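You operate a simulated robot arm through the tools that you are given. There is no shell and no other tool. Be economical: measure what you need, move in short steps, check, and stop when the job is done.

The job below is to be done with a simulated two-armed robot. You get a single attempt, and the scene is never put back.

## Task
Wipe up the spill on the top of the drill bench with the red rag and put it back.

Only the result counts: the job must be done as asked and must still hold three seconds after the hand-in. Knocking over, shifting, dropping, spilling or breaking anything else fails it.

## Robot
Two 7-joint arms with two-finger parallel grippers on one trunk, on a base that drives. Base frame: it is fixed to the floor where the robot stands at the start and does not move with it; the origin is under the middle of the robot, x ahead of it, y to its left, z up; the surface under the hand at the start is at about z = 0.9. Lengths are in m, angles in degrees, forces in N, time in s.
The left shoulder is at the start at [0.07, 0.163, 1.27], the right one opposite. With the tool pointing down near the work surface each hand reaches from about 0.38 to 0.88 m from the robot's upright axis, wherever it stands, measured 20 degrees to its own side. Payload 3.43 kg a hand.
Tool frame (each hand has its own): the origin (TCP) lies between the finger pads and is the grasp point; the fingertips stand 0.034 m ahead of it; z points along the fingers, y is the line along which they close. Largest opening 0.128 m; finger width 0.024, thickness 0.012; the body of the gripper, 0.048 by 0.13 m, starts 0.096 m behind the TCP.
Orientation is that of the tool frame in the base frame, as [roll, pitch, yaw] about the fixed x, y, z axes, in that order (R = Rz(yaw) Ry(pitch) Rx(roll)). With the fingers straight down and closing along the base's y, the tool's x points along the base's -x, its y along +y and its z along -z.

## Interface
- The arms move only by the tool arm_command. It takes "left_series", "right_series" or both (then of equal length, played together; a hand with none holds still); each is a list of rows, each an object of numbers (a shift or turn left out is 0, a gripper value left out holds the last): "grip": the finger opening in m, from 0 to 0.128; "tx", "ty", "tz": the shift along the tool's x, y, z in m; "wx", "wy", "wz": the turn, a rotation vector about the tool's x, y, z in degrees. In form: [{"grip": .., "tx": .., "ty": .., "tz": .., "wx": .., "wy": .., "wz": ..}, ...]. A call has 1 to 12 rows; each row shifts and turns the commanded pose from where the row before left it, along the tool's axes as they then stand. A row lasts 0.2 s, in which the tool goes at most 0.05 m and 8.6 degrees; a call with a longer step from one row to the next is refused whole, and so is a gripper value outside its range. A pose out of reach is approached as far as the arm can. The call stops where the force on the tool passes 40 N (or 10 N more than at its start, if that is more) or the arm is blocked; 0.2 s more then pass. The fingers move at their own pace (about 0.153 m/s each) and stop on an object; they squeeze with about 43 N. The grip force told is the motor's: it shows also when the fingers shut on nothing. Time passes only in rows, and 0.2 s behind the last, so rows that do not move let the fingers close. The reply holds the time, the measured pose of the TCP, the force on the tool along the base axes, the opening and the grip force, in the units named above and with some noise, with the torque about the TCP (base axes, N m) and any sound that the robot's microphone picked up.
- Cameras (640 x 400 px; columns grow to the right, rows downward): "scene" is now at [0.124, -0.0126, 1.473]; the picture's right is [-0.15, -0.99, 0.00], its down [-0.78, 0.12, -0.61] and it looks along [0.60, -0.09, -0.79] (base axes); focal length 282 px, centre (320, 200). "left" rides on the left gripper at [0.076, 0.011, -0.16] in its tool frame; the picture's right is [-0.15, 0.99, 0.00], its down [-0.88, -0.13, -0.46] and it looks along [-0.45, -0.07, 0.89] (tool axes); focal length 234 px, centre (320, 200). "right" rides on the right gripper at [0.076, -0.011, -0.16] in its tool frame; the picture's right is [0.15, 0.99, 0.00], its down [-0.88, 0.13, -0.46] and it looks along [-0.45, 0.07, 0.89] (tool axes); focal length 234 px, centre (320, 200). There is no depth. A picture from a camera that has moved, and an enlarged one, comes with that camera's place and axes in the base frame and with its lens.
- capture(camera): a new picture of that camera. No time passes.
- slide_trunk(by): slides the trunk up (or, below 0, down) by that many m; the arms and the scene camera ride with it, the base frame stays. It gives what a move gives, with no picture.
- steer(legs): drives the robot by 1 to 6 legs, each [ahead, left, turn to the left] in m, m and degrees, along the robot's own axes; the way and the turn of a leg run together, so that a leg with both is an arc; at most 1.5 m and 180 degrees a leg. The arms and the cameras ride along, it lands a little off, and it stops where it bumps. It gives what a move gives.
- head_to(pan, tilt): turns the head with the scene camera to pan (to the left, within 86 degrees either way) and tilt (down, from -29 to 69), counted from straight ahead of the robot. It gives what a move gives.
- zoom(camera, box): a new picture of the part [left, top, right, bottom] of that camera's present view, enlarged. No time passes.
- close_job(): hands the job in; it is judged then, once.

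Work in short steps. Places have to be worked out from the pictures, the camera data and where the tool is seen: move nearer, look again, correct. Check each grasp and each placing, and mend what went wrong. You have 120 turns and 88 pictures in all, those below and enlarged ones among them. Open the grippers and draw the arms clear of the work before you hand the job in, unless the task says otherwise; then end with one line.

The tools are called after "Request:" by a JSON object that holds its "fn" and its "kwargs". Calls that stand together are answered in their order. arm_command: Moves the arms, as the interface text tells. Its arguments: {"type":"object","properties":{"left_series":{"type":"array"},"right_series":{"type":"array"}},"required":[]} The other tools are called the same way: slide_trunk (by) slides the trunk up or down; steer (legs) drives the base; head_to (pan, tilt) turns the head that bears the scene camera; capture (camera) takes a picture; zoom (camera, box) takes an enlarged picture of a part of a camera's view; close_job () hands the job in.

At the start:

```text
time: 0.0
left_ee_pos: [0.4259, 0.1199, 1.0958]
left_orientation: [-179.9, 0.1, 179.9]
left_force: [0.0, 0.2, 0.6]
left_ft_torque: [-0.03, -0.01, -0.02]
left_finger_gap: 0.1283
left_grasp_force: 0.1
right_ee_pos: [0.4552, -0.2549, 1.086]
right_orientation: [-179.9, 0.0, 180.0]
right_force: [0.1, -0.1, -0.1]
right_ft_torque: [0.0, -0.03, 0.02]
right_finger_gap: 0.128
right_grasp_force: 0.1
trunk travel left (down, up): [-0.75, 0.19]
robot x, y, heading: [0.0017, 0.0001, 0.1]
head pan, tilt: [-8.7, 52.4]
```

scene: 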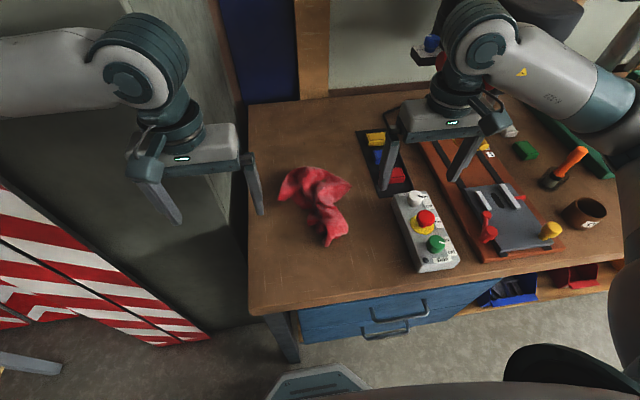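
right: 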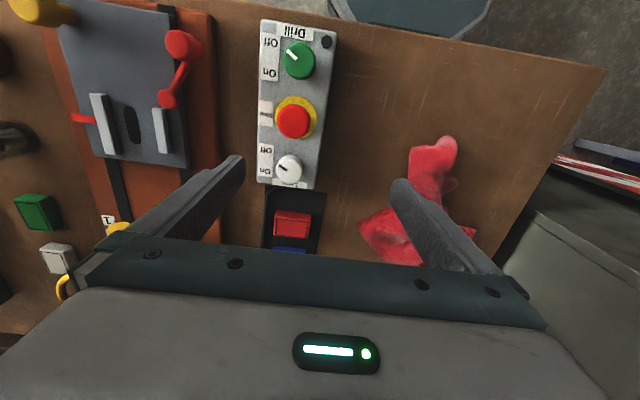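
left: 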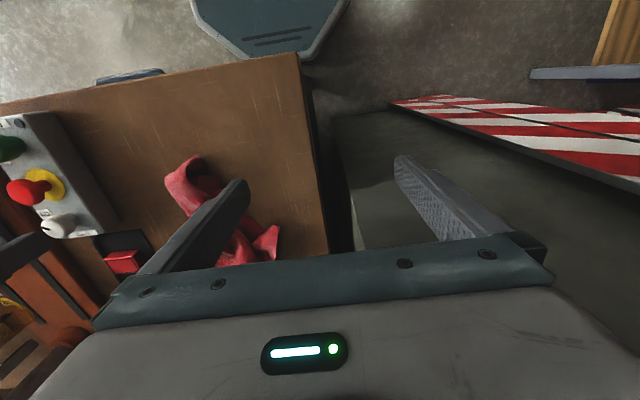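

The red rag lies on the bench, left of the button box; no spill is seen yet. I look around with the head and zoom in on the bench.

Request:
{"fn": "zoom", "kwargs": {"camera": "scene", "box": [240, 80, 640, 330]}}

Request:
{"fn": "head_to", "kwargs": {"pan": -10, "tilt": 15}}

Request:
{"fn": "capture", "kwargs": {"camera": "scene"}}

```text
1.60 times, centred on (440, 205) of scene
camera zoom: at [0.124, -0.0126, 1.473], right [-0.15, -0.99, 0.0], down [-0.78, 0.12, -0.61], along [0.6, -0.09, -0.79], focal length 451 px, centre (128, 192)
```

zoom: 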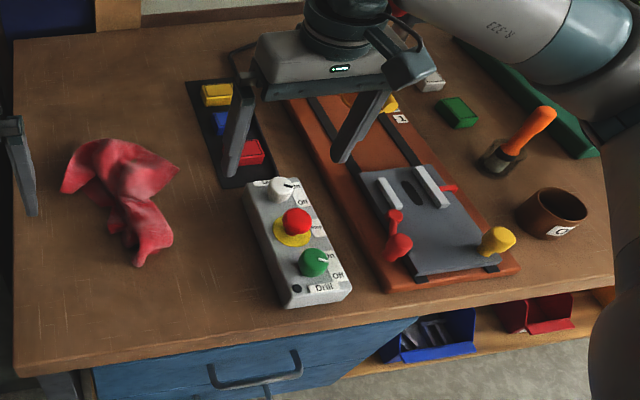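

```text
time: 1.0
left_ee_pos: [0.4254, 0.1179, 1.0972]
left_orientation: [-180.0, -0.1, 180.0]
left_force: [-0.3, -1.3, 0.4]
left_ft_torque: [0.01, -0.01, -0.03]
left_finger_gap: 0.128
left_grasp_force: 0.1
right_ee_pos: [0.4547, -0.2552, 1.0863]
right_orientation: [-180.0, -0.1, 179.9]
right_force: [0.3, -0.4, -0.4]
right_ft_torque: [0.02, 0.0, 0.01]
right_finger_gap: 0.1281
right_grasp_force: 0.0
trunk travel left (down, up): [-0.75, 0.19]
robot x, y, heading: [0.0036, 0.0028, -0.0]
head pan, tilt: [-10.0, 15.0]
```

```text
83 pictures are left
camera scene: at [0.1422, -0.0175, 1.5299], right [-0.17, -0.98, 0.0], down [-0.26, 0.05, -0.97], along [0.95, -0.17, -0.26], focal length 282 px, centre (320, 200)
```

scene: 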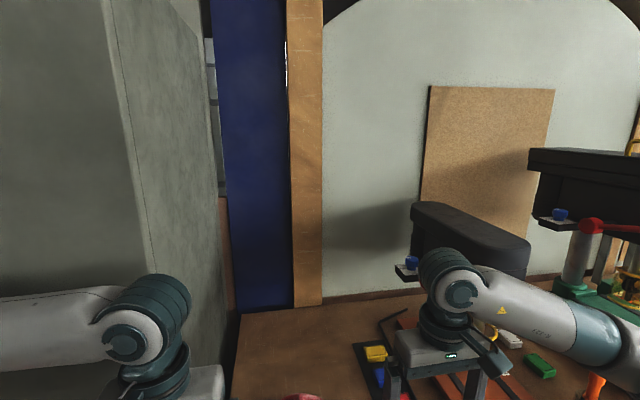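

To the right there are drill presses; I look that way for the drill bench and the spill.

Request:
{"fn": "head_to", "kwargs": {"pan": -55, "tilt": 30}}

Request:
{"fn": "capture", "kwargs": {"camera": "scene"}}

Request:
{"fn": "head_to", "kwargs": {"pan": 60, "tilt": 25}}

Request:
{"fn": "capture", "kwargs": {"camera": "scene"}}

```text
time: 2.2
left_ee_pos: [0.4242, 0.1181, 1.0971]
left_orientation: [-180.0, 0.0, -180.0]
left_force: [-0.3, 0.2, -0.4]
left_ft_torque: [0.02, -0.02, 0.02]
left_finger_gap: 0.1278
left_grasp_force: 0.0
right_ee_pos: [0.4552, -0.2537, 1.0865]
right_orientation: [-180.0, 0.0, -180.0]
right_force: [0.2, 0.0, 0.3]
right_ft_torque: [-0.03, -0.02, 0.0]
right_finger_gap: 0.128
right_grasp_force: 0.1
trunk travel left (down, up): [-0.75, 0.19]
robot x, y, heading: [-0.0016, -0.0023, 0.0]
head pan, tilt: [-55.0, 30.0]
```

```text
82 pictures are left
camera scene: at [0.1021, -0.0753, 1.5058], right [-0.82, -0.57, 0.0], down [-0.29, 0.41, -0.87], along [0.5, -0.71, -0.5], focal length 282 px, centre (320, 200)
```

scene: 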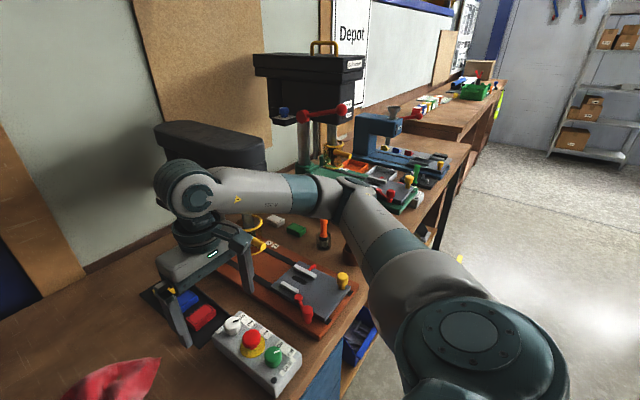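

```text
time: 4.1
left_ee_pos: [0.4242, 0.1182, 1.0973]
left_orientation: [-180.0, -0.1, 180.0]
left_force: [0.8, -0.5, 0.4]
left_ft_torque: [0.0, 0.01, 0.02]
left_finger_gap: 0.1281
left_grasp_force: 0.0
right_ee_pos: [0.4545, -0.2539, 1.0862]
right_orientation: [180.0, 0.0, -179.9]
right_force: [0.2, 0.4, 0.3]
right_ft_torque: [0.03, -0.01, 0.0]
right_finger_gap: 0.1278
right_grasp_force: 0.1
trunk travel left (down, up): [-0.75, 0.19]
robot x, y, heading: [-0.0019, -0.0005, -0.1]
head pan, tilt: [60.0, 25.0]
```

```text
81 pictures are left
camera scene: at [0.0963, 0.0785, 1.5138], right [0.87, -0.5, 0.0], down [-0.21, -0.37, -0.91], along [0.45, 0.78, -0.42], focal length 282 px, centre (320, 200)
```

scene: 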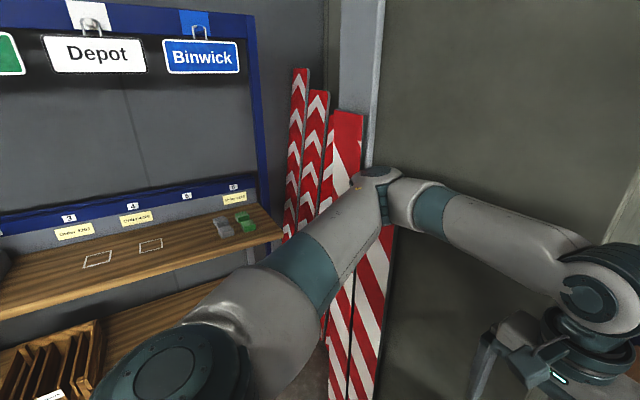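

No spill visible; the right arm hides the back of the bench. I drive back straight to get an overview.

Request:
{"fn": "steer", "kwargs": {"legs": [[-0.5, 0, 0]]}}

Request:
{"fn": "head_to", "kwargs": {"pan": -20, "tilt": 30}}

Request:
{"fn": "capture", "kwargs": {"camera": "scene"}}

```text
time: 7.0
left_ee_pos: [-0.0654, 0.1189, 1.0971]
left_orientation: [179.9, 0.0, -179.8]
left_force: [-0.1, 0.4, 0.1]
left_ft_torque: [0.0, 0.0, -0.01]
left_finger_gap: 0.1279
left_grasp_force: 0.1
right_ee_pos: [-0.033, -0.2534, 1.0849]
right_orientation: [-180.0, 0.1, -179.7]
right_force: [0.0, 0.5, 0.0]
right_ft_torque: [0.0, -0.02, -0.02]
right_finger_gap: 0.1282
right_grasp_force: 0.0
trunk travel left (down, up): [-0.75, 0.19]
robot x, y, heading: [-0.4858, 0.0001, 0.3]
head pan, tilt: [60.0, 25.0]
```

```text
time: 8.5
left_ee_pos: [-0.0644, 0.1185, 1.0972]
left_orientation: [-180.0, 0.0, -179.8]
left_force: [0.3, 0.4, -0.1]
left_ft_torque: [0.0, -0.02, 0.02]
left_finger_gap: 0.1281
left_grasp_force: 0.0
right_ee_pos: [-0.0344, -0.2538, 1.0849]
right_orientation: [-180.0, 0.0, -179.9]
right_force: [0.2, 0.8, 0.2]
right_ft_torque: [0.01, -0.02, 0.01]
right_finger_gap: 0.1283
right_grasp_force: 0.0
trunk travel left (down, up): [-0.75, 0.19]
robot x, y, heading: [-0.4912, -0.0035, 0.1]
head pan, tilt: [-20.0, 30.0]
```

```text
80 pictures are left
camera scene: at [-0.3539, -0.0324, 1.5058], right [-0.34, -0.94, 0.0], down [-0.47, 0.17, -0.87], along [0.81, -0.29, -0.5], focal length 282 px, centre (320, 200)
```

scene: 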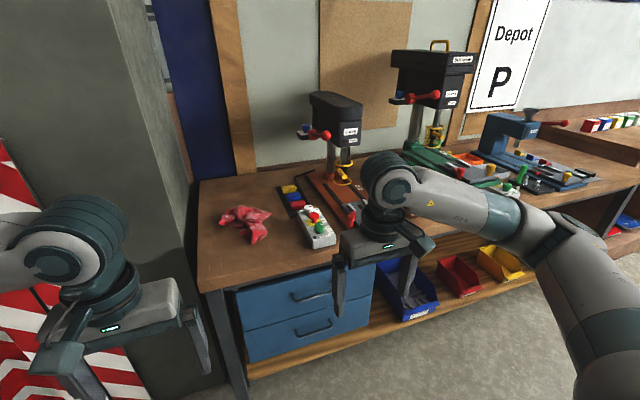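

One long bench with three machines. Zoom for the spill on its right portion.

Request:
{"fn": "zoom", "kwargs": {"camera": "scene", "box": [190, 120, 400, 250]}}

Request:
{"fn": "zoom", "kwargs": {"camera": "scene", "box": [380, 90, 640, 250]}}

```text
3.05 times, centred on (295, 185) of scene
camera zoom: at [-0.3539, -0.0324, 1.5058], right [-0.34, -0.94, 0.0], down [-0.47, 0.17, -0.87], along [0.81, -0.29, -0.5], focal length 859 px, centre (396, 246)
```

zoom: 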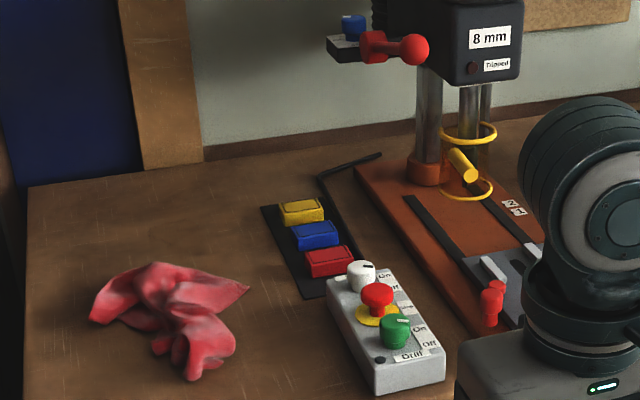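

```text
2.46 times, centred on (510, 170) of scene
camera zoom: at [-0.3539, -0.0324, 1.5058], right [-0.34, -0.94, 0.0], down [-0.47, 0.17, -0.87], along [0.81, -0.29, -0.5], focal length 694 px, centre (-148, 274)
```

zoom: 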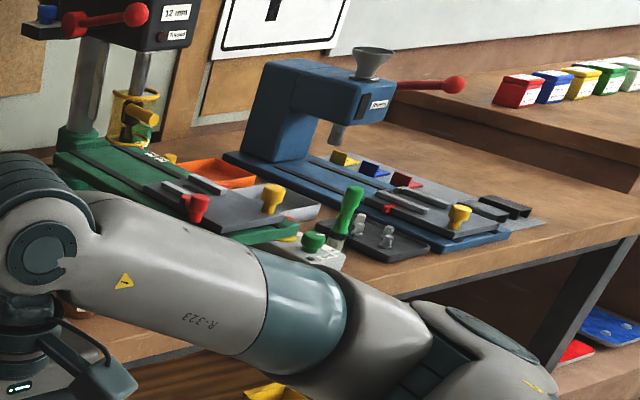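

The arm hides the middle; I drive sideways right to look there from another angle.

Request:
{"fn": "steer", "kwargs": {"legs": [[-0.2, -0.8, 0]]}}

Request:
{"fn": "head_to", "kwargs": {"pan": 5, "tilt": 28}}

Request:
{"fn": "capture", "kwargs": {"camera": "scene"}}

```text
time: 12.7
left_ee_pos: [-0.214, -0.6303, 1.0983]
left_orientation: [-179.9, 0.1, 174.4]
left_force: [-0.2, -0.2, 0.2]
left_ft_torque: [0.04, -0.02, 0.01]
left_finger_gap: 0.128
left_grasp_force: 0.0
right_ee_pos: [-0.2211, -1.0033, 1.0866]
right_orientation: [179.8, 0.0, 174.2]
right_force: [-0.3, -0.4, -0.5]
right_ft_torque: [0.02, -0.01, -0.03]
right_finger_gap: 0.128
right_grasp_force: 0.1
trunk travel left (down, up): [-0.75, 0.19]
robot x, y, heading: [-0.6466, -0.7063, -5.2]
head pan, tilt: [-20.0, 30.0]
stopped in leg 1: the robot was blocked; the commanded pose is now the measured one
```

```text
time: 13.6
left_ee_pos: [-0.2126, -0.6277, 1.0975]
left_orientation: [180.0, 0.1, 174.4]
left_force: [-0.4, 0.7, -0.4]
left_ft_torque: [-0.02, 0.02, 0.02]
left_finger_gap: 0.1278
left_grasp_force: 0.0
right_ee_pos: [-0.2192, -1.002, 1.086]
right_orientation: [-180.0, 0.1, 174.4]
right_force: [-0.6, 0.2, -0.5]
right_ft_torque: [-0.01, -0.02, 0.01]
right_finger_gap: 0.1278
right_grasp_force: 0.2
trunk travel left (down, up): [-0.75, 0.19]
robot x, y, heading: [-0.6489, -0.7008, -5.9]
head pan, tilt: [5.0, 28.0]
```

```text
77 pictures are left
camera scene: at [-0.5059, -0.7114, 1.5089], right [-0.01, -1.0, 0.0], down [-0.47, 0.01, -0.88], along [0.88, -0.01, -0.47], focal length 282 px, centre (320, 200)
```

scene: 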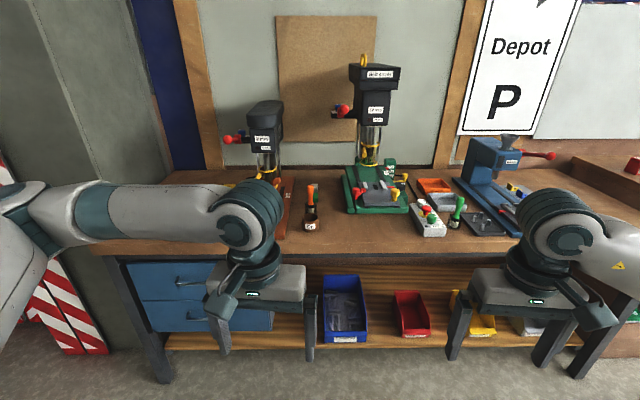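

The drive was blocked by something; I look right and behind to see what, and zoom on the bench middle.

Request:
{"fn": "zoom", "kwargs": {"camera": "scene", "box": [240, 150, 500, 260]}}

Request:
{"fn": "head_to", "kwargs": {"pan": -80, "tilt": 40}}

Request:
{"fn": "capture", "kwargs": {"camera": "scene"}}

```text
2.46 times, centred on (370, 205) of scene
camera zoom: at [-0.5059, -0.7114, 1.5089], right [-0.01, -1.0, 0.0], down [-0.47, 0.01, -0.88], along [0.88, -0.01, -0.47], focal length 694 px, centre (197, 188)
```

zoom: 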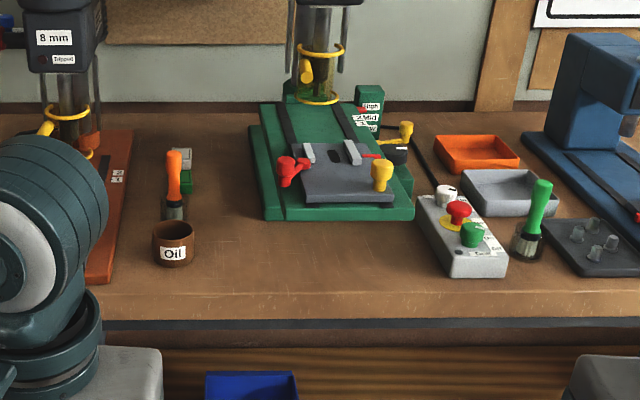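

```text
time: 15.2
left_ee_pos: [-0.2128, -0.6281, 1.0976]
left_orientation: [180.0, 0.0, 174.4]
left_force: [0.0, 0.0, 0.7]
left_ft_torque: [0.01, -0.01, 0.0]
left_finger_gap: 0.128
left_grasp_force: 0.0
right_ee_pos: [-0.2197, -1.0015, 1.0853]
right_orientation: [180.0, 0.0, 174.4]
right_force: [0.1, -0.3, 0.2]
right_ft_torque: [0.0, 0.01, 0.02]
right_finger_gap: 0.1281
right_grasp_force: 0.0
trunk travel left (down, up): [-0.75, 0.19]
robot x, y, heading: [-0.6432, -0.7037, -5.5]
head pan, tilt: [-80.0, 40.0]
```

```text
75 pictures are left
camera scene: at [-0.5911, -0.7956, 1.4905], right [-1.0, -0.08, 0.0], down [-0.05, 0.64, -0.77], along [0.06, -0.76, -0.64], focal length 282 px, centre (320, 200)
```

scene: 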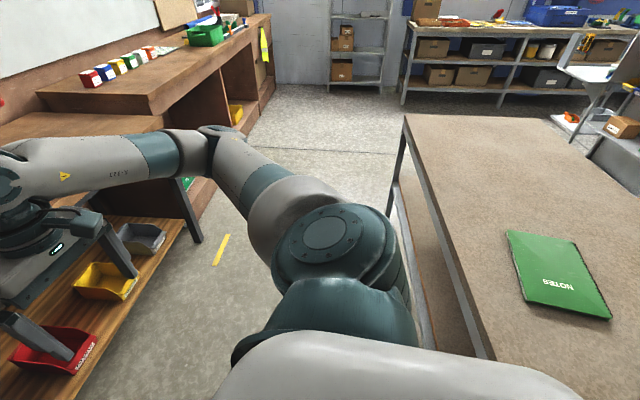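

A table behind-right was touched lightly; I'll keep away from it. I drive ahead-left to look over the middle of the bench more steeply, and spread the arms.

Request:
{"fn": "steer", "kwargs": {"legs": [[0.25, 0.2, 5.5]]}}

Request:
{"fn": "arm_command", "kwargs": {"left_series": [{"ty": 0.05}, {"ty": 0.05}, {"ty": 0.05}, {"ty": 0.05}, {"ty": 0.05}], "right_series": [{"ty": -0.05}, {"ty": -0.05}, {"ty": -0.05}, {"ty": -0.05}, {"ty": -0.05}]}}

Request:
{"fn": "slide_trunk", "kwargs": {"by": 0.18}}

Request:
{"fn": "head_to", "kwargs": {"pan": 0, "tilt": 35}}

Request:
{"fn": "capture", "kwargs": {"camera": "scene"}}

```text
time: 17.3
left_ee_pos: [0.0382, -0.4018, 1.0977]
left_orientation: [-180.0, 0.0, 180.0]
left_force: [0.8, 0.1, -0.7]
left_ft_torque: [0.0, 0.0, 0.03]
left_finger_gap: 0.128
left_grasp_force: 0.1
right_ee_pos: [0.067, -0.7738, 1.0861]
right_orientation: [180.0, 0.1, 179.9]
right_force: [-0.2, -0.3, -0.1]
right_ft_torque: [-0.02, 0.03, 0.02]
right_finger_gap: 0.1279
right_grasp_force: 0.1
trunk travel left (down, up): [-0.75, 0.19]
robot x, y, heading: [-0.3892, -0.5214, 0.1]
head pan, tilt: [-80.0, 40.0]
```

```text
time: 18.5
left_ee_pos: [0.0381, -0.1503, 1.0973]
left_orientation: [180.0, 0.1, 179.8]
left_force: [0.0, 0.5, -0.5]
left_ft_torque: [-0.03, -0.01, -0.04]
left_finger_gap: 0.1281
left_grasp_force: 0.1
right_ee_pos: [0.0642, -1.022, 1.0869]
right_orientation: [-179.9, 0.0, 179.9]
right_force: [0.0, 0.8, -0.4]
right_ft_torque: [0.04, -0.01, 0.01]
right_finger_gap: 0.1281
right_grasp_force: 0.0
trunk travel left (down, up): [-0.75, 0.19]
robot x, y, heading: [-0.3876, -0.5204, 0.1]
head pan, tilt: [-80.0, 40.0]
```

```text
time: 20.5
left_ee_pos: [0.0392, -0.1511, 1.2748]
left_orientation: [180.0, 0.0, 180.0]
left_force: [-0.2, 0.6, -0.3]
left_ft_torque: [-0.02, -0.03, -0.02]
left_finger_gap: 0.1278
left_grasp_force: 0.0
right_ee_pos: [0.0659, -1.0214, 1.265]
right_orientation: [-180.0, -0.1, 179.9]
right_force: [-0.3, 0.0, 0.6]
right_ft_torque: [0.04, 0.0, 0.0]
right_finger_gap: 0.1281
right_grasp_force: 0.1
trunk travel left (down, up): [-0.93, 0.01]
robot x, y, heading: [-0.3907, -0.5176, -0.1]
head pan, tilt: [-80.0, 40.0]
```

```text
time: 22.1
left_ee_pos: [0.0393, -0.151, 1.2756]
left_orientation: [180.0, 0.0, 179.9]
left_force: [1.2, 0.2, 1.1]
left_ft_torque: [-0.02, 0.02, 0.0]
left_finger_gap: 0.1281
left_grasp_force: 0.0
right_ee_pos: [0.0674, -1.0224, 1.2668]
right_orientation: [180.0, 0.0, 179.9]
right_force: [0.4, -0.1, -0.1]
right_ft_torque: [0.0, 0.03, 0.03]
right_finger_gap: 0.1281
right_grasp_force: 0.0
trunk travel left (down, up): [-0.93, 0.01]
robot x, y, heading: [-0.3842, -0.5194, -0.1]
head pan, tilt: [0.0, 35.0]
```

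```text
74 pictures are left
camera scene: at [-0.2487, -0.5202, 1.678], right [0.0, -1.0, 0.0], down [-0.57, 0.0, -0.82], along [0.82, 0.0, -0.57], focal length 282 px, centre (320, 200)
```

scene: 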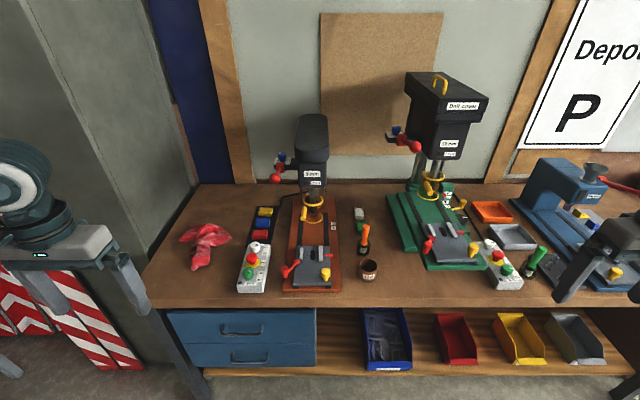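

Clear view. I zoom in on the bench surface looking for the spill.

Request:
{"fn": "zoom", "kwargs": {"camera": "scene", "box": [140, 180, 400, 310]}}

Request:
{"fn": "zoom", "kwargs": {"camera": "scene", "box": [320, 180, 580, 310]}}

Request:
{"fn": "zoom", "kwargs": {"camera": "scene", "box": [320, 200, 420, 260]}}

```text
2.46 times, centred on (270, 245) of scene
camera zoom: at [-0.2487, -0.5202, 1.678], right [0.0, -1.0, 0.0], down [-0.57, 0.0, -0.82], along [0.82, 0.0, -0.57], focal length 694 px, centre (443, 89)
```

zoom: 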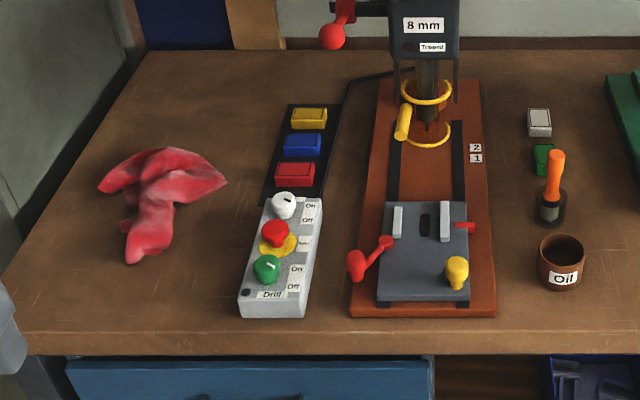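

```text
2.46 times, centred on (450, 245) of scene
camera zoom: at [-0.2487, -0.5202, 1.678], right [0.0, -1.0, 0.0], down [-0.57, 0.0, -0.82], along [0.82, 0.0, -0.57], focal length 694 px, centre (0, 89)
```

zoom: 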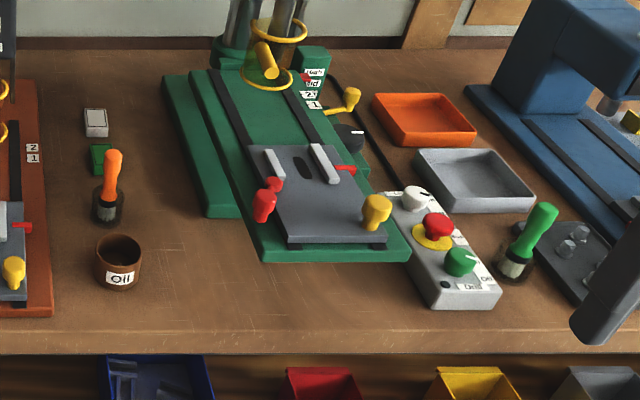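

```text
6.40 times, centred on (370, 230) of scene
camera zoom: at [-0.2487, -0.5202, 1.678], right [0.0, -1.0, 0.0], down [-0.57, 0.0, -0.82], along [0.82, 0.0, -0.57], focal length 1804 px, centre (0, 8)
```

zoom: 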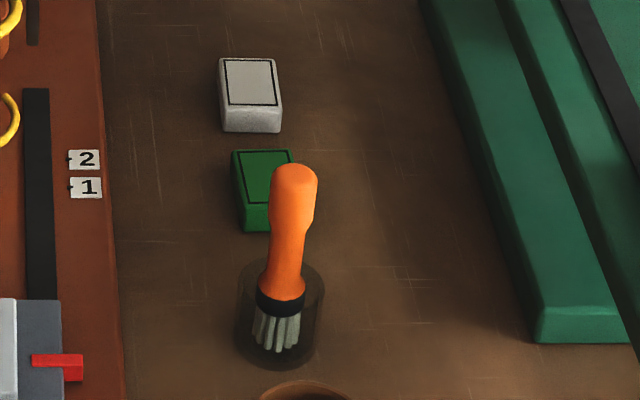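

No spill seen yet; I check the far right end of the bench and the rest of the surroundings.

Request:
{"fn": "head_to", "kwargs": {"pan": -40, "tilt": 30}}

Request:
{"fn": "capture", "kwargs": {"camera": "scene"}}

Request:
{"fn": "capture", "kwargs": {"camera": "right"}}

Request:
{"fn": "capture", "kwargs": {"camera": "left"}}

```text
time: 23.1
left_ee_pos: [0.0409, -0.1505, 1.2754]
left_orientation: [180.0, 0.0, 179.8]
left_force: [0.2, 0.1, -0.9]
left_ft_torque: [0.02, 0.02, 0.01]
left_finger_gap: 0.1279
left_grasp_force: 0.1
right_ee_pos: [0.0657, -1.0219, 1.266]
right_orientation: [-179.9, 0.0, 179.9]
right_force: [0.2, -0.5, 0.1]
right_ft_torque: [-0.05, 0.0, 0.02]
right_finger_gap: 0.1282
right_grasp_force: 0.1
trunk travel left (down, up): [-0.93, 0.01]
robot x, y, heading: [-0.383, -0.5207, -0.0]
head pan, tilt: [-40.0, 30.0]
```

```text
70 pictures are left
camera scene: at [-0.2675, -0.5781, 1.6858], right [-0.64, -0.77, 0.0], down [-0.38, 0.32, -0.87], along [0.66, -0.56, -0.5], focal length 282 px, centre (320, 200)
```

scene: 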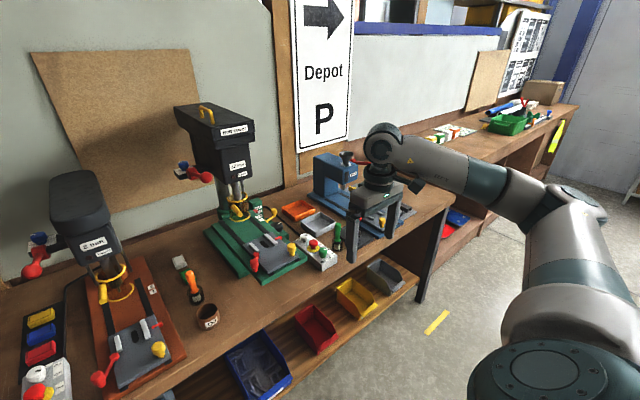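

```text
69 pictures are left
camera right: at [-0.0091, -1.0327, 1.4261], right [-0.14, 0.99, 0.0], down [0.88, 0.13, 0.46], along [0.45, 0.07, -0.89], focal length 234 px, centre (320, 200)
```

right: 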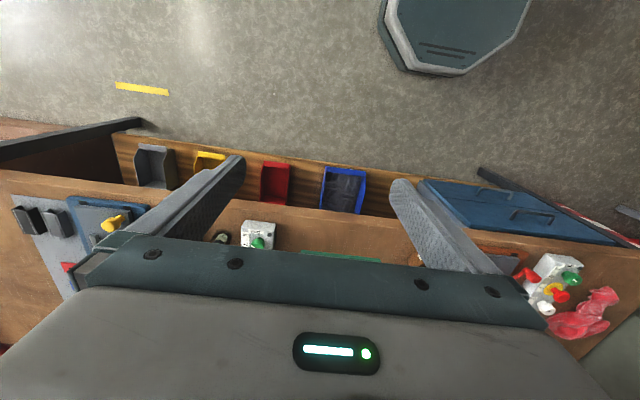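

```text
68 pictures are left
camera left: at [-0.0364, -0.1382, 1.4351], right [0.15, 0.99, 0.0], down [0.88, -0.13, 0.46], along [0.45, -0.07, -0.89], focal length 234 px, centre (320, 200)
```

left: 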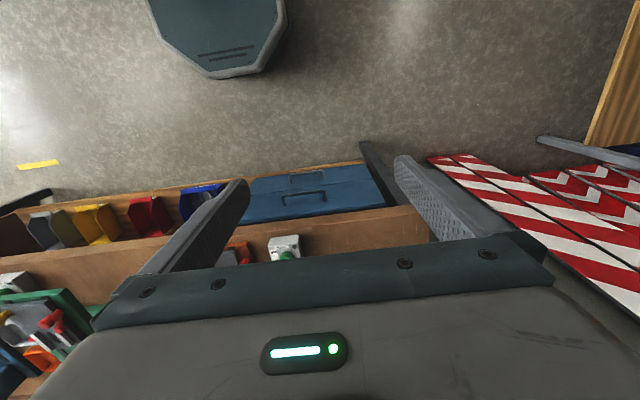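

Still no spill. I move ahead 0.3 m (hands stay over the bench front, high) and look steeply down.

Request:
{"fn": "steer", "kwargs": {"legs": [[0.3, 0, 0]]}}

Request:
{"fn": "head_to", "kwargs": {"pan": 0, "tilt": 50}}

Request:
{"fn": "capture", "kwargs": {"camera": "scene"}}

Request:
{"fn": "zoom", "kwargs": {"camera": "scene", "box": [220, 60, 420, 185]}}

```text
time: 25.2
left_ee_pos: [0.3331, -0.1519, 1.2774]
left_orientation: [179.9, 0.1, 179.9]
left_force: [-0.8, 1.0, 0.7]
left_ft_torque: [0.02, -0.05, -0.01]
left_finger_gap: 0.1279
left_grasp_force: 0.0
right_ee_pos: [0.3595, -1.0222, 1.2667]
right_orientation: [179.9, 0.1, 179.9]
right_force: [0.3, 0.2, 0.2]
right_ft_torque: [0.0, -0.05, -0.03]
right_finger_gap: 0.128
right_grasp_force: 0.1
trunk travel left (down, up): [-0.93, 0.01]
robot x, y, heading: [-0.0892, -0.5211, -0.0]
head pan, tilt: [-40.0, 30.0]
```

```text
time: 26.2
left_ee_pos: [0.3353, -0.1511, 1.2759]
left_orientation: [180.0, 0.0, 179.9]
left_force: [0.2, -0.6, 0.3]
left_ft_torque: [-0.01, 0.01, 0.0]
left_finger_gap: 0.1277
left_grasp_force: 0.1
right_ee_pos: [0.362, -1.0229, 1.2666]
right_orientation: [-180.0, 0.0, 179.9]
right_force: [0.0, 0.2, -1.5]
right_ft_torque: [0.04, -0.03, -0.01]
right_finger_gap: 0.1277
right_grasp_force: 0.0
trunk travel left (down, up): [-0.93, 0.01]
robot x, y, heading: [-0.0941, -0.5204, -0.1]
head pan, tilt: [0.0, 50.0]
```

```text
67 pictures are left
camera scene: at [0.0358, -0.5207, 1.6564], right [0.0, -1.0, 0.0], down [-0.77, 0.0, -0.64], along [0.64, 0.0, -0.77], focal length 282 px, centre (320, 200)
```

scene: 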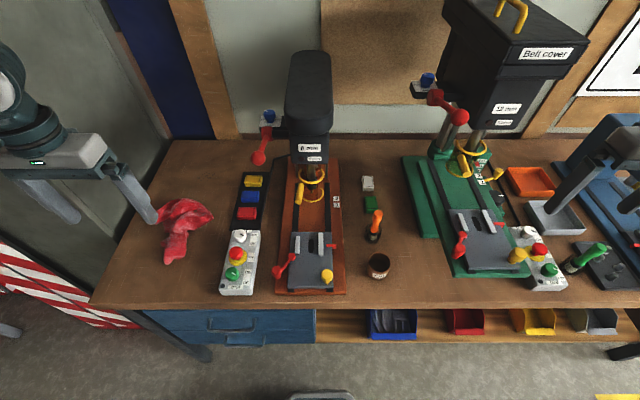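

```text
3.20 times, centred on (320, 122) of scene
camera zoom: at [0.0358, -0.5207, 1.6564], right [0.0, -1.0, 0.0], down [-0.77, 0.0, -0.64], along [0.64, 0.0, -0.77], focal length 902 px, centre (320, 448)
```

zoom: 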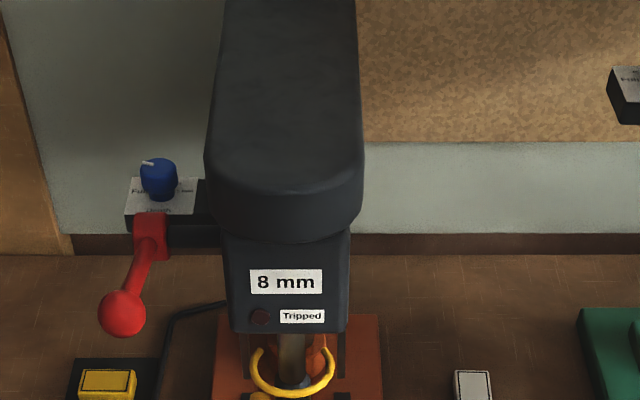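

I zoom into the remaining parts of the surface.

Request:
{"fn": "zoom", "kwargs": {"camera": "scene", "box": [90, 140, 290, 310]}}

Request:
{"fn": "zoom", "kwargs": {"camera": "scene", "box": [330, 140, 480, 310]}}

Request:
{"fn": "zoom", "kwargs": {"camera": "scene", "box": [460, 120, 640, 300]}}

```text
2.35 times, centred on (190, 225) of scene
camera zoom: at [0.0358, -0.5207, 1.6564], right [0.0, -1.0, 0.0], down [-0.77, 0.0, -0.64], along [0.64, 0.0, -0.77], focal length 663 px, centre (626, 141)
```

zoom: 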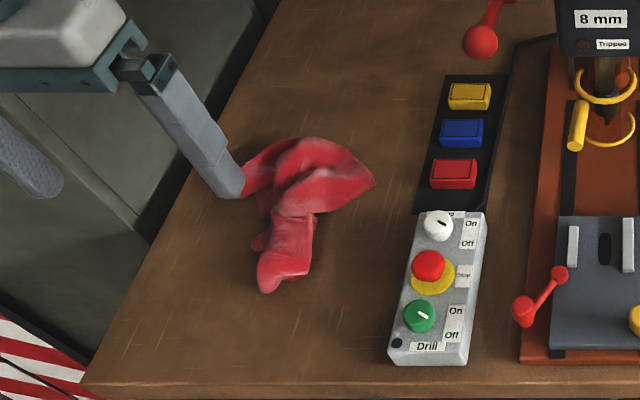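

```text
2.35 times, centred on (405, 225) of scene
camera zoom: at [0.0358, -0.5207, 1.6564], right [0.0, -1.0, 0.0], down [-0.77, 0.0, -0.64], along [0.64, 0.0, -0.77], focal length 663 px, centre (120, 141)
```

zoom: 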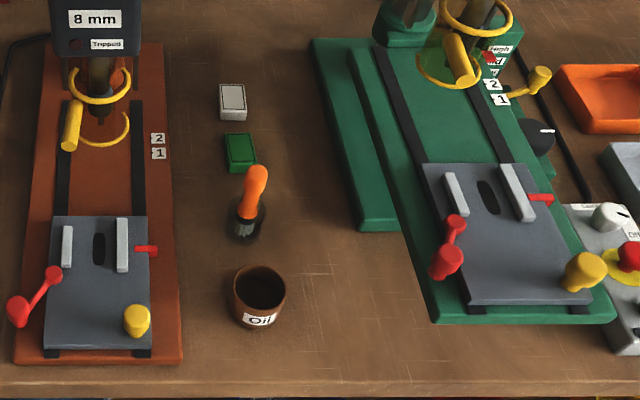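

```text
2.22 times, centred on (550, 210) of scene
camera zoom: at [0.0358, -0.5207, 1.6564], right [0.0, -1.0, 0.0], down [-0.77, 0.0, -0.64], along [0.64, 0.0, -0.77], focal length 626 px, centre (-191, 178)
```

zoom: 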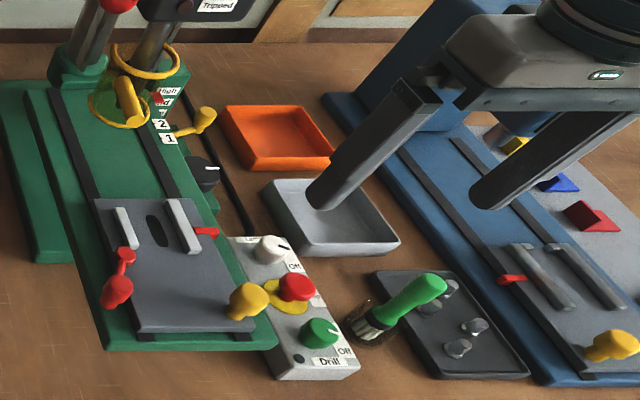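

Still none; the right end around the blue press is hidden by the hand. I shift right to look there.

Request:
{"fn": "steer", "kwargs": {"legs": [[-0.15, 0, 0], [0, -0.6, 0]]}}

Request:
{"fn": "head_to", "kwargs": {"pan": -5, "tilt": 40}}

Request:
{"fn": "capture", "kwargs": {"camera": "scene"}}

```text
time: 30.6
left_ee_pos: [0.1872, -0.7362, 1.2754]
left_orientation: [-179.9, 0.0, -179.3]
left_force: [0.3, 0.3, 0.1]
left_ft_torque: [0.03, 0.02, -0.01]
left_finger_gap: 0.1278
left_grasp_force: 0.1
right_ee_pos: [0.226, -1.6076, 1.2665]
right_orientation: [-179.9, 0.0, -179.4]
right_force: [-0.7, -0.3, 0.1]
right_ft_torque: [-0.03, -0.02, 0.02]
right_finger_gap: 0.128
right_grasp_force: 0.1
trunk travel left (down, up): [-0.93, 0.01]
robot x, y, heading: [-0.2363, -1.1131, 0.7]
head pan, tilt: [0.0, 50.0]
```

```text
time: 31.3
left_ee_pos: [0.1879, -0.7377, 1.2763]
left_orientation: [179.9, 0.0, -179.2]
left_force: [-0.2, -0.4, 0.3]
left_ft_torque: [-0.01, -0.01, -0.01]
left_finger_gap: 0.128
left_grasp_force: 0.1
right_ee_pos: [0.2255, -1.6086, 1.266]
right_orientation: [-180.0, -0.1, -179.4]
right_force: [-0.2, 0.3, 0.1]
right_ft_torque: [-0.02, -0.01, -0.01]
right_finger_gap: 0.1279
right_grasp_force: 0.1
trunk travel left (down, up): [-0.93, 0.01]
robot x, y, heading: [-0.2352, -1.1116, 0.9]
head pan, tilt: [-5.0, 40.0]
```

```text
62 pictures are left
camera scene: at [-0.099, -1.1186, 1.6704], right [-0.08, -1.0, 0.0], down [-0.64, 0.05, -0.77], along [0.76, -0.06, -0.64], focal length 282 px, centre (320, 200)
```

scene: 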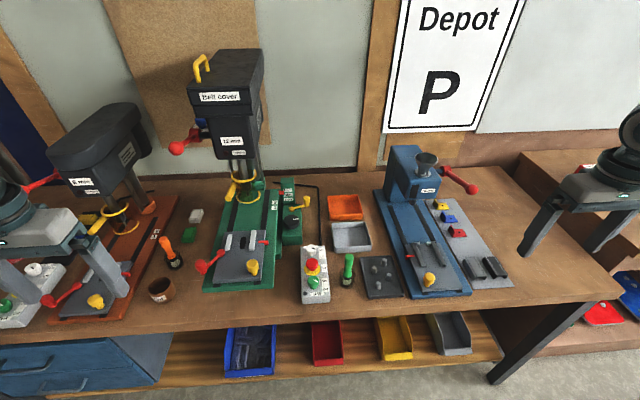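

Zooming the right half and the middle-back from this angle.

Request:
{"fn": "zoom", "kwargs": {"camera": "scene", "box": [420, 150, 640, 310]}}

Request:
{"fn": "zoom", "kwargs": {"camera": "scene", "box": [110, 170, 310, 320]}}

Request:
{"fn": "zoom", "kwargs": {"camera": "scene", "box": [250, 170, 410, 290]}}

```text
2.50 times, centred on (530, 230) of scene
camera zoom: at [-0.099, -1.1186, 1.6704], right [-0.08, -1.0, 0.0], down [-0.64, 0.05, -0.77], along [0.76, -0.06, -0.64], focal length 705 px, centre (-205, 125)
```

zoom: 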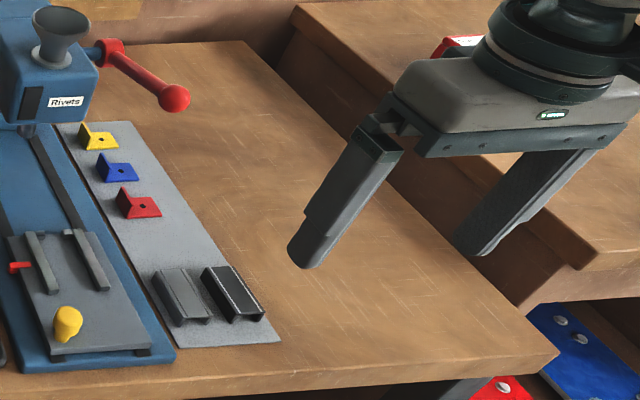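

```text
2.67 times, centred on (210, 245) of scene
camera zoom: at [-0.099, -1.1186, 1.6704], right [-0.08, -1.0, 0.0], down [-0.64, 0.05, -0.77], along [0.76, -0.06, -0.64], focal length 752 px, centre (613, 80)
```

zoom: 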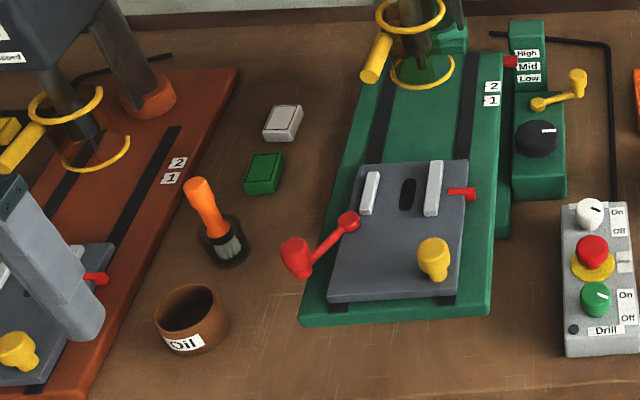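

```text
3.33 times, centred on (330, 230) of scene
camera zoom: at [-0.099, -1.1186, 1.6704], right [-0.08, -1.0, 0.0], down [-0.64, 0.05, -0.77], along [0.76, -0.06, -0.64], focal length 939 px, centre (287, 100)
```

zoom: 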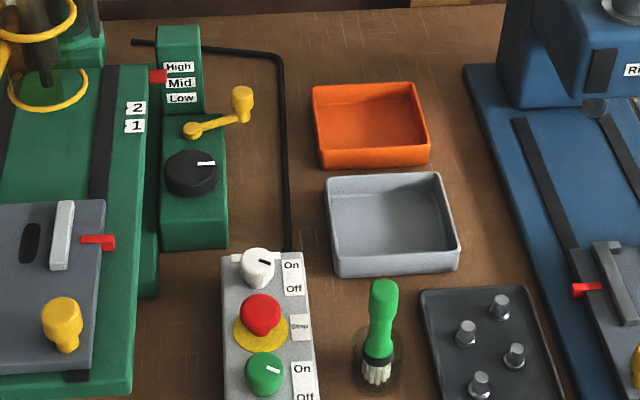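

No spill on the visible surface. Before lifting the rag I look around the rest of the room for another drill bench.

Request:
{"fn": "steer", "kwargs": {"legs": [[-0.15, 0.6, 0], [0, 0, 90]]}}

Request:
{"fn": "head_to", "kwargs": {"pan": 80, "tilt": 20}}

Request:
{"fn": "capture", "kwargs": {"camera": "scene"}}

Request:
{"fn": "head_to", "kwargs": {"pan": 10, "tilt": 20}}

Request:
{"fn": "capture", "kwargs": {"camera": "scene"}}

```text
time: 38.5
left_ee_pos: [-0.7416, -0.071, 1.2749]
left_orientation: [180.0, 0.1, -91.6]
left_force: [-0.2, 0.0, 0.2]
left_ft_torque: [-0.02, 0.01, 0.0]
left_finger_gap: 0.1279
left_grasp_force: 0.1
right_ee_pos: [0.1296, -0.0683, 1.2662]
right_orientation: [179.9, 0.1, -91.8]
right_force: [-0.7, 0.0, -0.1]
right_ft_torque: [0.0, 0.0, 0.0]
right_finger_gap: 0.1279
right_grasp_force: 0.1
trunk travel left (down, up): [-0.93, 0.01]
robot x, y, heading: [-0.3855, -0.506, 88.3]
head pan, tilt: [-5.0, 40.0]
```

```text
time: 40.1
left_ee_pos: [-0.7422, -0.0717, 1.2758]
left_orientation: [-179.9, 0.0, -91.5]
left_force: [-0.2, -0.4, -0.3]
left_ft_torque: [-0.03, 0.0, -0.01]
left_finger_gap: 0.1277
left_grasp_force: 0.0
right_ee_pos: [0.1293, -0.0682, 1.2657]
right_orientation: [-180.0, 0.0, -91.7]
right_force: [0.2, 0.8, 0.7]
right_ft_torque: [0.02, 0.01, 0.02]
right_finger_gap: 0.128
right_grasp_force: 0.1
trunk travel left (down, up): [-0.93, 0.01]
robot x, y, heading: [-0.3868, -0.511, 88.4]
head pan, tilt: [80.0, 20.0]
```

```text
58 pictures are left
camera scene: at [-0.4759, -0.4401, 1.7018], right [0.2, 0.98, 0.0], down [0.34, -0.07, -0.94], along [-0.92, 0.19, -0.34], focal length 282 px, centre (320, 200)
```

scene: 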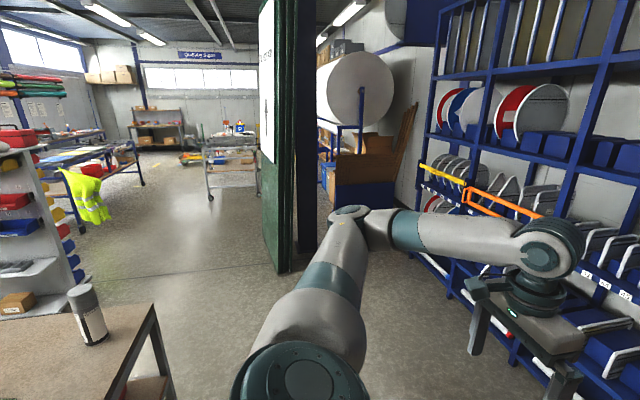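

```text
time: 41.5
left_ee_pos: [-0.7435, -0.0713, 1.2762]
left_orientation: [179.9, -0.1, -91.6]
left_force: [-0.5, 1.0, -0.5]
left_ft_torque: [-0.02, -0.01, -0.01]
left_finger_gap: 0.1282
left_grasp_force: 0.0
right_ee_pos: [0.1302, -0.0682, 1.2667]
right_orientation: [180.0, -0.1, -91.7]
right_force: [0.2, 0.4, -0.1]
right_ft_torque: [0.01, 0.0, 0.01]
right_finger_gap: 0.1278
right_grasp_force: 0.1
trunk travel left (down, up): [-0.93, 0.01]
robot x, y, heading: [-0.3868, -0.5087, 88.2]
head pan, tilt: [10.0, 20.0]
```

```text
57 pictures are left
camera scene: at [-0.3982, -0.3669, 1.7018], right [0.99, 0.15, 0.0], down [0.05, -0.34, -0.94], along [-0.14, 0.93, -0.34], focal length 282 px, centre (320, 200)
```

scene: 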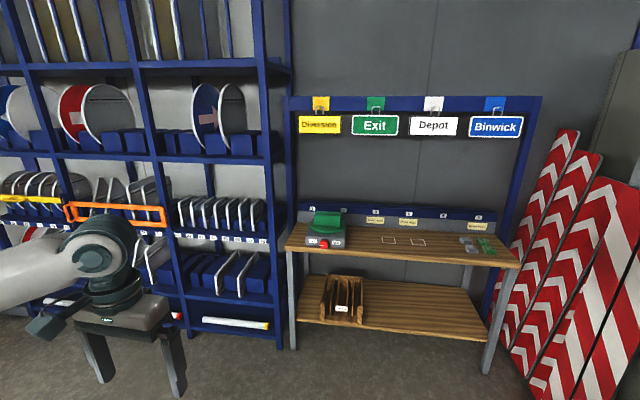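

No other drill bench exists, so the spill may lie under the rag. I fold the arms to safe places, turn back and return near the start spot.

Request:
{"fn": "arm_command", "kwargs": {"left_series": [{"ty": -0.05}, {"ty": -0.05}, {"ty": -0.05}, {"ty": -0.05}, {"ty": -0.03}], "right_series": [{"tx": 0.05}, {"tx": 0.05}, {"tx": 0.05}, {"ty": 0.05}, {"ty": 0.05}]}}

Request:
{"fn": "steer", "kwargs": {"legs": [[0, 0, -88.2], [0, 0.36, 0], [0.35, 0, 0]]}}

Request:
{"fn": "head_to", "kwargs": {"pan": 0, "tilt": 55}}

Request:
{"fn": "capture", "kwargs": {"camera": "scene"}}

Request:
{"fn": "capture", "kwargs": {"camera": "left"}}

```text
time: 42.7
left_ee_pos: [-0.5059, -0.0716, 1.275]
left_orientation: [179.9, -0.2, -91.8]
left_force: [-0.1, 0.1, -0.5]
left_ft_torque: [-0.08, 0.05, 0.01]
left_finger_gap: 0.1278
left_grasp_force: 0.1
right_ee_pos: [0.0428, -0.195, 1.2699]
right_orientation: [179.8, -0.4, -91.9]
right_force: [0.7, 0.3, 0.2]
right_ft_torque: [-0.06, 0.03, -0.04]
right_finger_gap: 0.1283
right_grasp_force: 0.0
right hand out of reach, approached as far as the arm can: row 5
trunk travel left (down, up): [-0.93, 0.01]
robot x, y, heading: [-0.3872, -0.5094, 88.3]
head pan, tilt: [10.0, 20.0]
```

```text
time: 50.6
left_ee_pos: [0.3769, 0.0109, 1.2778]
left_orientation: [180.0, 0.0, -178.4]
left_force: [-1.6, -0.3, -0.8]
left_ft_torque: [0.01, -0.04, 0.01]
left_finger_gap: 0.128
left_grasp_force: 0.1
right_ee_pos: [0.2869, -0.5461, 1.2724]
right_orientation: [179.9, -0.1, -178.4]
right_force: [0.1, -0.2, 0.7]
right_ft_torque: [-0.01, -0.03, 0.01]
right_finger_gap: 0.1281
right_grasp_force: 0.0
trunk travel left (down, up): [-0.93, 0.01]
robot x, y, heading: [-0.0458, -0.1369, 1.7]
head pan, tilt: [10.0, 20.0]
```

```text
time: 51.6
left_ee_pos: [0.378, 0.0098, 1.2777]
left_orientation: [179.9, 0.0, -178.2]
left_force: [0.3, 0.3, 1.5]
left_ft_torque: [0.0, 0.0, -0.03]
left_finger_gap: 0.128
left_grasp_force: 0.0
right_ee_pos: [0.287, -0.5458, 1.2717]
right_orientation: [180.0, -0.1, -178.4]
right_force: [0.1, 0.2, -0.6]
right_ft_torque: [0.04, -0.01, 0.0]
right_finger_gap: 0.1282
right_grasp_force: 0.0
trunk travel left (down, up): [-0.93, 0.01]
robot x, y, heading: [-0.046, -0.138, 1.7]
head pan, tilt: [0.0, 55.0]
```

```text
56 pictures are left
camera scene: at [0.0774, -0.1368, 1.6498], right [0.03, -1.0, 0.0], down [-0.82, -0.02, -0.57], along [0.57, 0.02, -0.82], focal length 282 px, centre (320, 200)
```

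scene: 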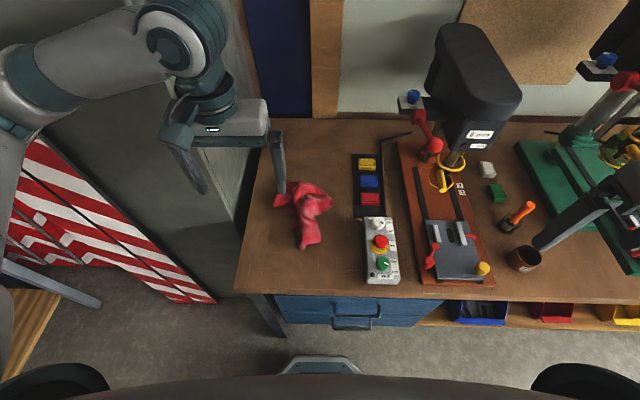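

```text
55 pictures are left
camera left: at [0.3015, 0.0201, 1.4364], right [0.12, 0.99, 0.0], down [0.88, -0.1, 0.46], along [0.45, -0.05, -0.89], focal length 234 px, centre (320, 200)
```

left: 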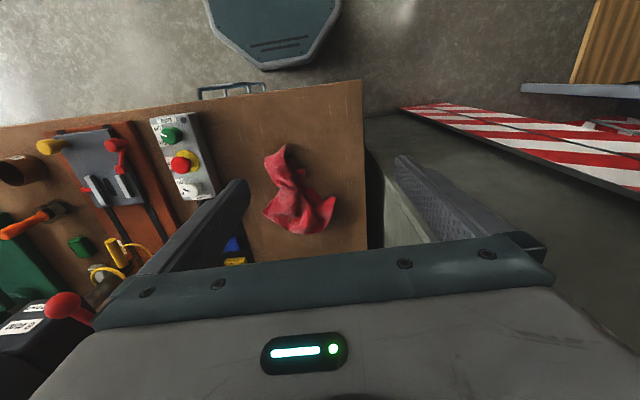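

I zoom on the rag to fix its original pose and plan the grasp.

Request:
{"fn": "zoom", "kwargs": {"camera": "scene", "box": [240, 150, 400, 260]}}

Request:
{"fn": "zoom", "kwargs": {"camera": "left", "box": [230, 120, 390, 250]}}

```text
3.64 times, centred on (320, 205) of scene
camera zoom: at [0.0774, -0.1368, 1.6498], right [0.03, -1.0, 0.0], down [-0.82, -0.02, -0.57], along [0.57, 0.02, -0.82], focal length 1025 px, centre (320, 182)
```

zoom: 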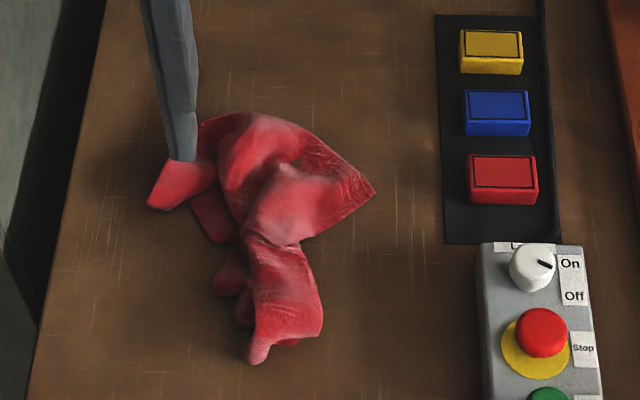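

```text
3.08 times, centred on (310, 185) of left
camera zoom: at [0.3015, 0.0201, 1.4364], right [0.12, 0.99, 0.0], down [0.88, -0.1, 0.46], along [0.45, -0.05, -0.89], focal length 720 px, centre (351, 246)
```

zoom: 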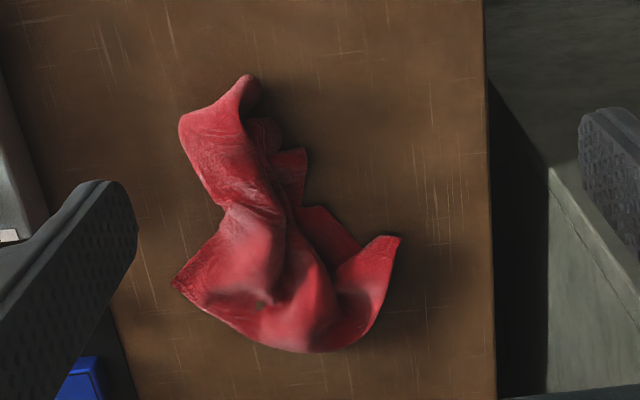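

Bench has rag's narrow waist at about (0.517, -0.081). I lower the trunk and bring the left hand above it.

Request:
{"fn": "slide_trunk", "kwargs": {"by": -0.16}}

Request:
{"fn": "arm_command", "kwargs": {"left_series": [{"tx": -0.045, "ty": -0.02}, {"tx": -0.045, "ty": -0.02}, {"tx": -0.045, "ty": -0.02}, {"ty": -0.035}, {}]}}

Request:
{"fn": "capture", "kwargs": {"camera": "left"}}

Request:
{"fn": "capture", "kwargs": {"camera": "scene"}}

```text
time: 53.4
left_ee_pos: [0.3771, 0.01, 1.1168]
left_orientation: [179.9, -0.1, -178.4]
left_force: [0.0, 0.0, -0.9]
left_ft_torque: [0.03, -0.03, -0.01]
left_finger_gap: 0.128
left_grasp_force: 0.0
right_ee_pos: [0.2876, -0.5451, 1.1118]
right_orientation: [180.0, -0.1, -178.4]
right_force: [0.8, 0.6, -0.3]
right_ft_torque: [0.01, -0.01, 0.02]
right_finger_gap: 0.1279
right_grasp_force: 0.2
trunk travel left (down, up): [-0.77, 0.17]
robot x, y, heading: [-0.0427, -0.1377, 1.9]
head pan, tilt: [0.0, 55.0]
```

```text
time: 54.6
left_ee_pos: [0.5146, -0.0799, 1.1151]
left_orientation: [-180.0, 0.0, -178.3]
left_force: [-0.2, -0.2, -0.9]
left_ft_torque: [-0.01, 0.02, 0.01]
left_finger_gap: 0.1279
left_grasp_force: 0.1
right_ee_pos: [0.288, -0.5448, 1.1131]
right_orientation: [-180.0, -0.1, -178.4]
right_force: [-0.6, -0.1, 0.0]
right_ft_torque: [0.0, 0.04, -0.01]
right_finger_gap: 0.128
right_grasp_force: 0.0
trunk travel left (down, up): [-0.77, 0.17]
robot x, y, heading: [-0.0424, -0.1386, 1.9]
head pan, tilt: [0.0, 55.0]
```

```text
52 pictures are left
camera left: at [0.439, -0.0696, 1.2754], right [0.12, 0.99, 0.0], down [0.88, -0.1, 0.46], along [0.45, -0.05, -0.89], focal length 234 px, centre (320, 200)
```

left: 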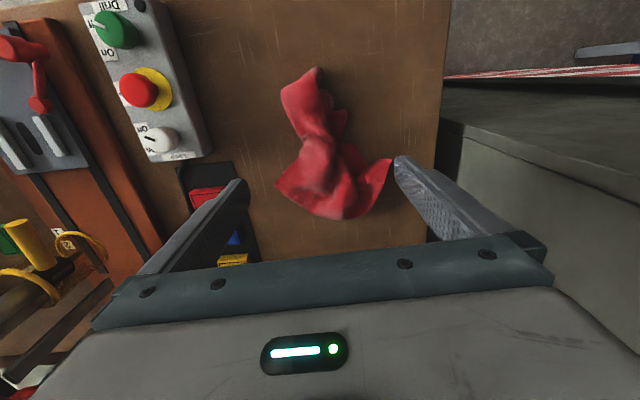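

```text
51 pictures are left
camera scene: at [0.0771, -0.1357, 1.4898], right [0.03, -1.0, 0.0], down [-0.82, -0.02, -0.57], along [0.57, 0.02, -0.82], focal length 282 px, centre (320, 200)
```

scene: 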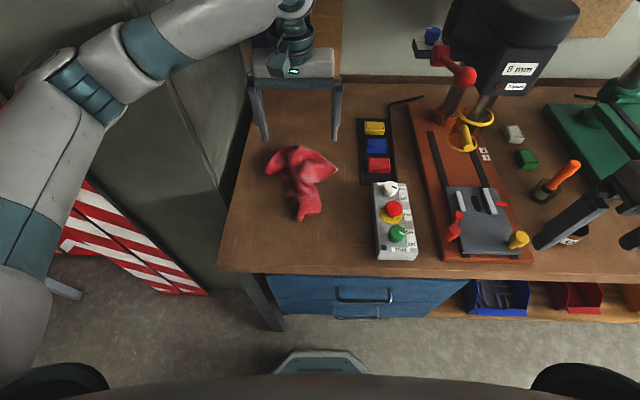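

Aligned over the waist. I descend to about 0.96 and narrow the fingers somewhat.

Request:
{"fn": "arm_command", "kwargs": {"left_series": [{"tz": 0.05, "grip": 0.11}, {"tz": 0.05}, {"tz": 0.045}, {"tz": 0.01}]}}

Request:
{"fn": "capture", "kwargs": {"camera": "left"}}

```text
time: 55.6
left_ee_pos: [0.5146, -0.0809, 0.9624]
left_orientation: [-180.0, 0.0, -178.3]
left_force: [0.6, 1.3, 0.3]
left_ft_torque: [0.05, 0.02, -0.02]
left_finger_gap: 0.1102
left_grasp_force: 0.0
right_ee_pos: [0.2893, -0.5453, 1.1118]
right_orientation: [179.8, -0.1, -178.4]
right_force: [0.8, 0.3, 0.0]
right_ft_torque: [0.01, 0.02, 0.04]
right_finger_gap: 0.1281
right_grasp_force: 0.1
trunk travel left (down, up): [-0.77, 0.17]
robot x, y, heading: [-0.0443, -0.1379, 1.8]
head pan, tilt: [0.0, 55.0]
```

```text
50 pictures are left
camera left: at [0.4382, -0.0702, 1.1218], right [0.12, 0.99, 0.0], down [0.88, -0.1, 0.46], along [0.45, -0.05, -0.89], focal length 234 px, centre (320, 200)
```

left: 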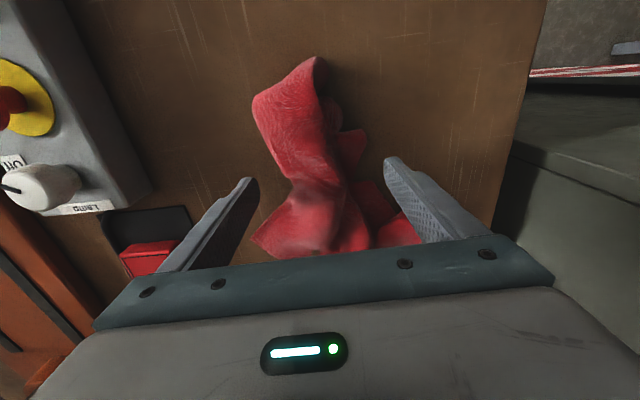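

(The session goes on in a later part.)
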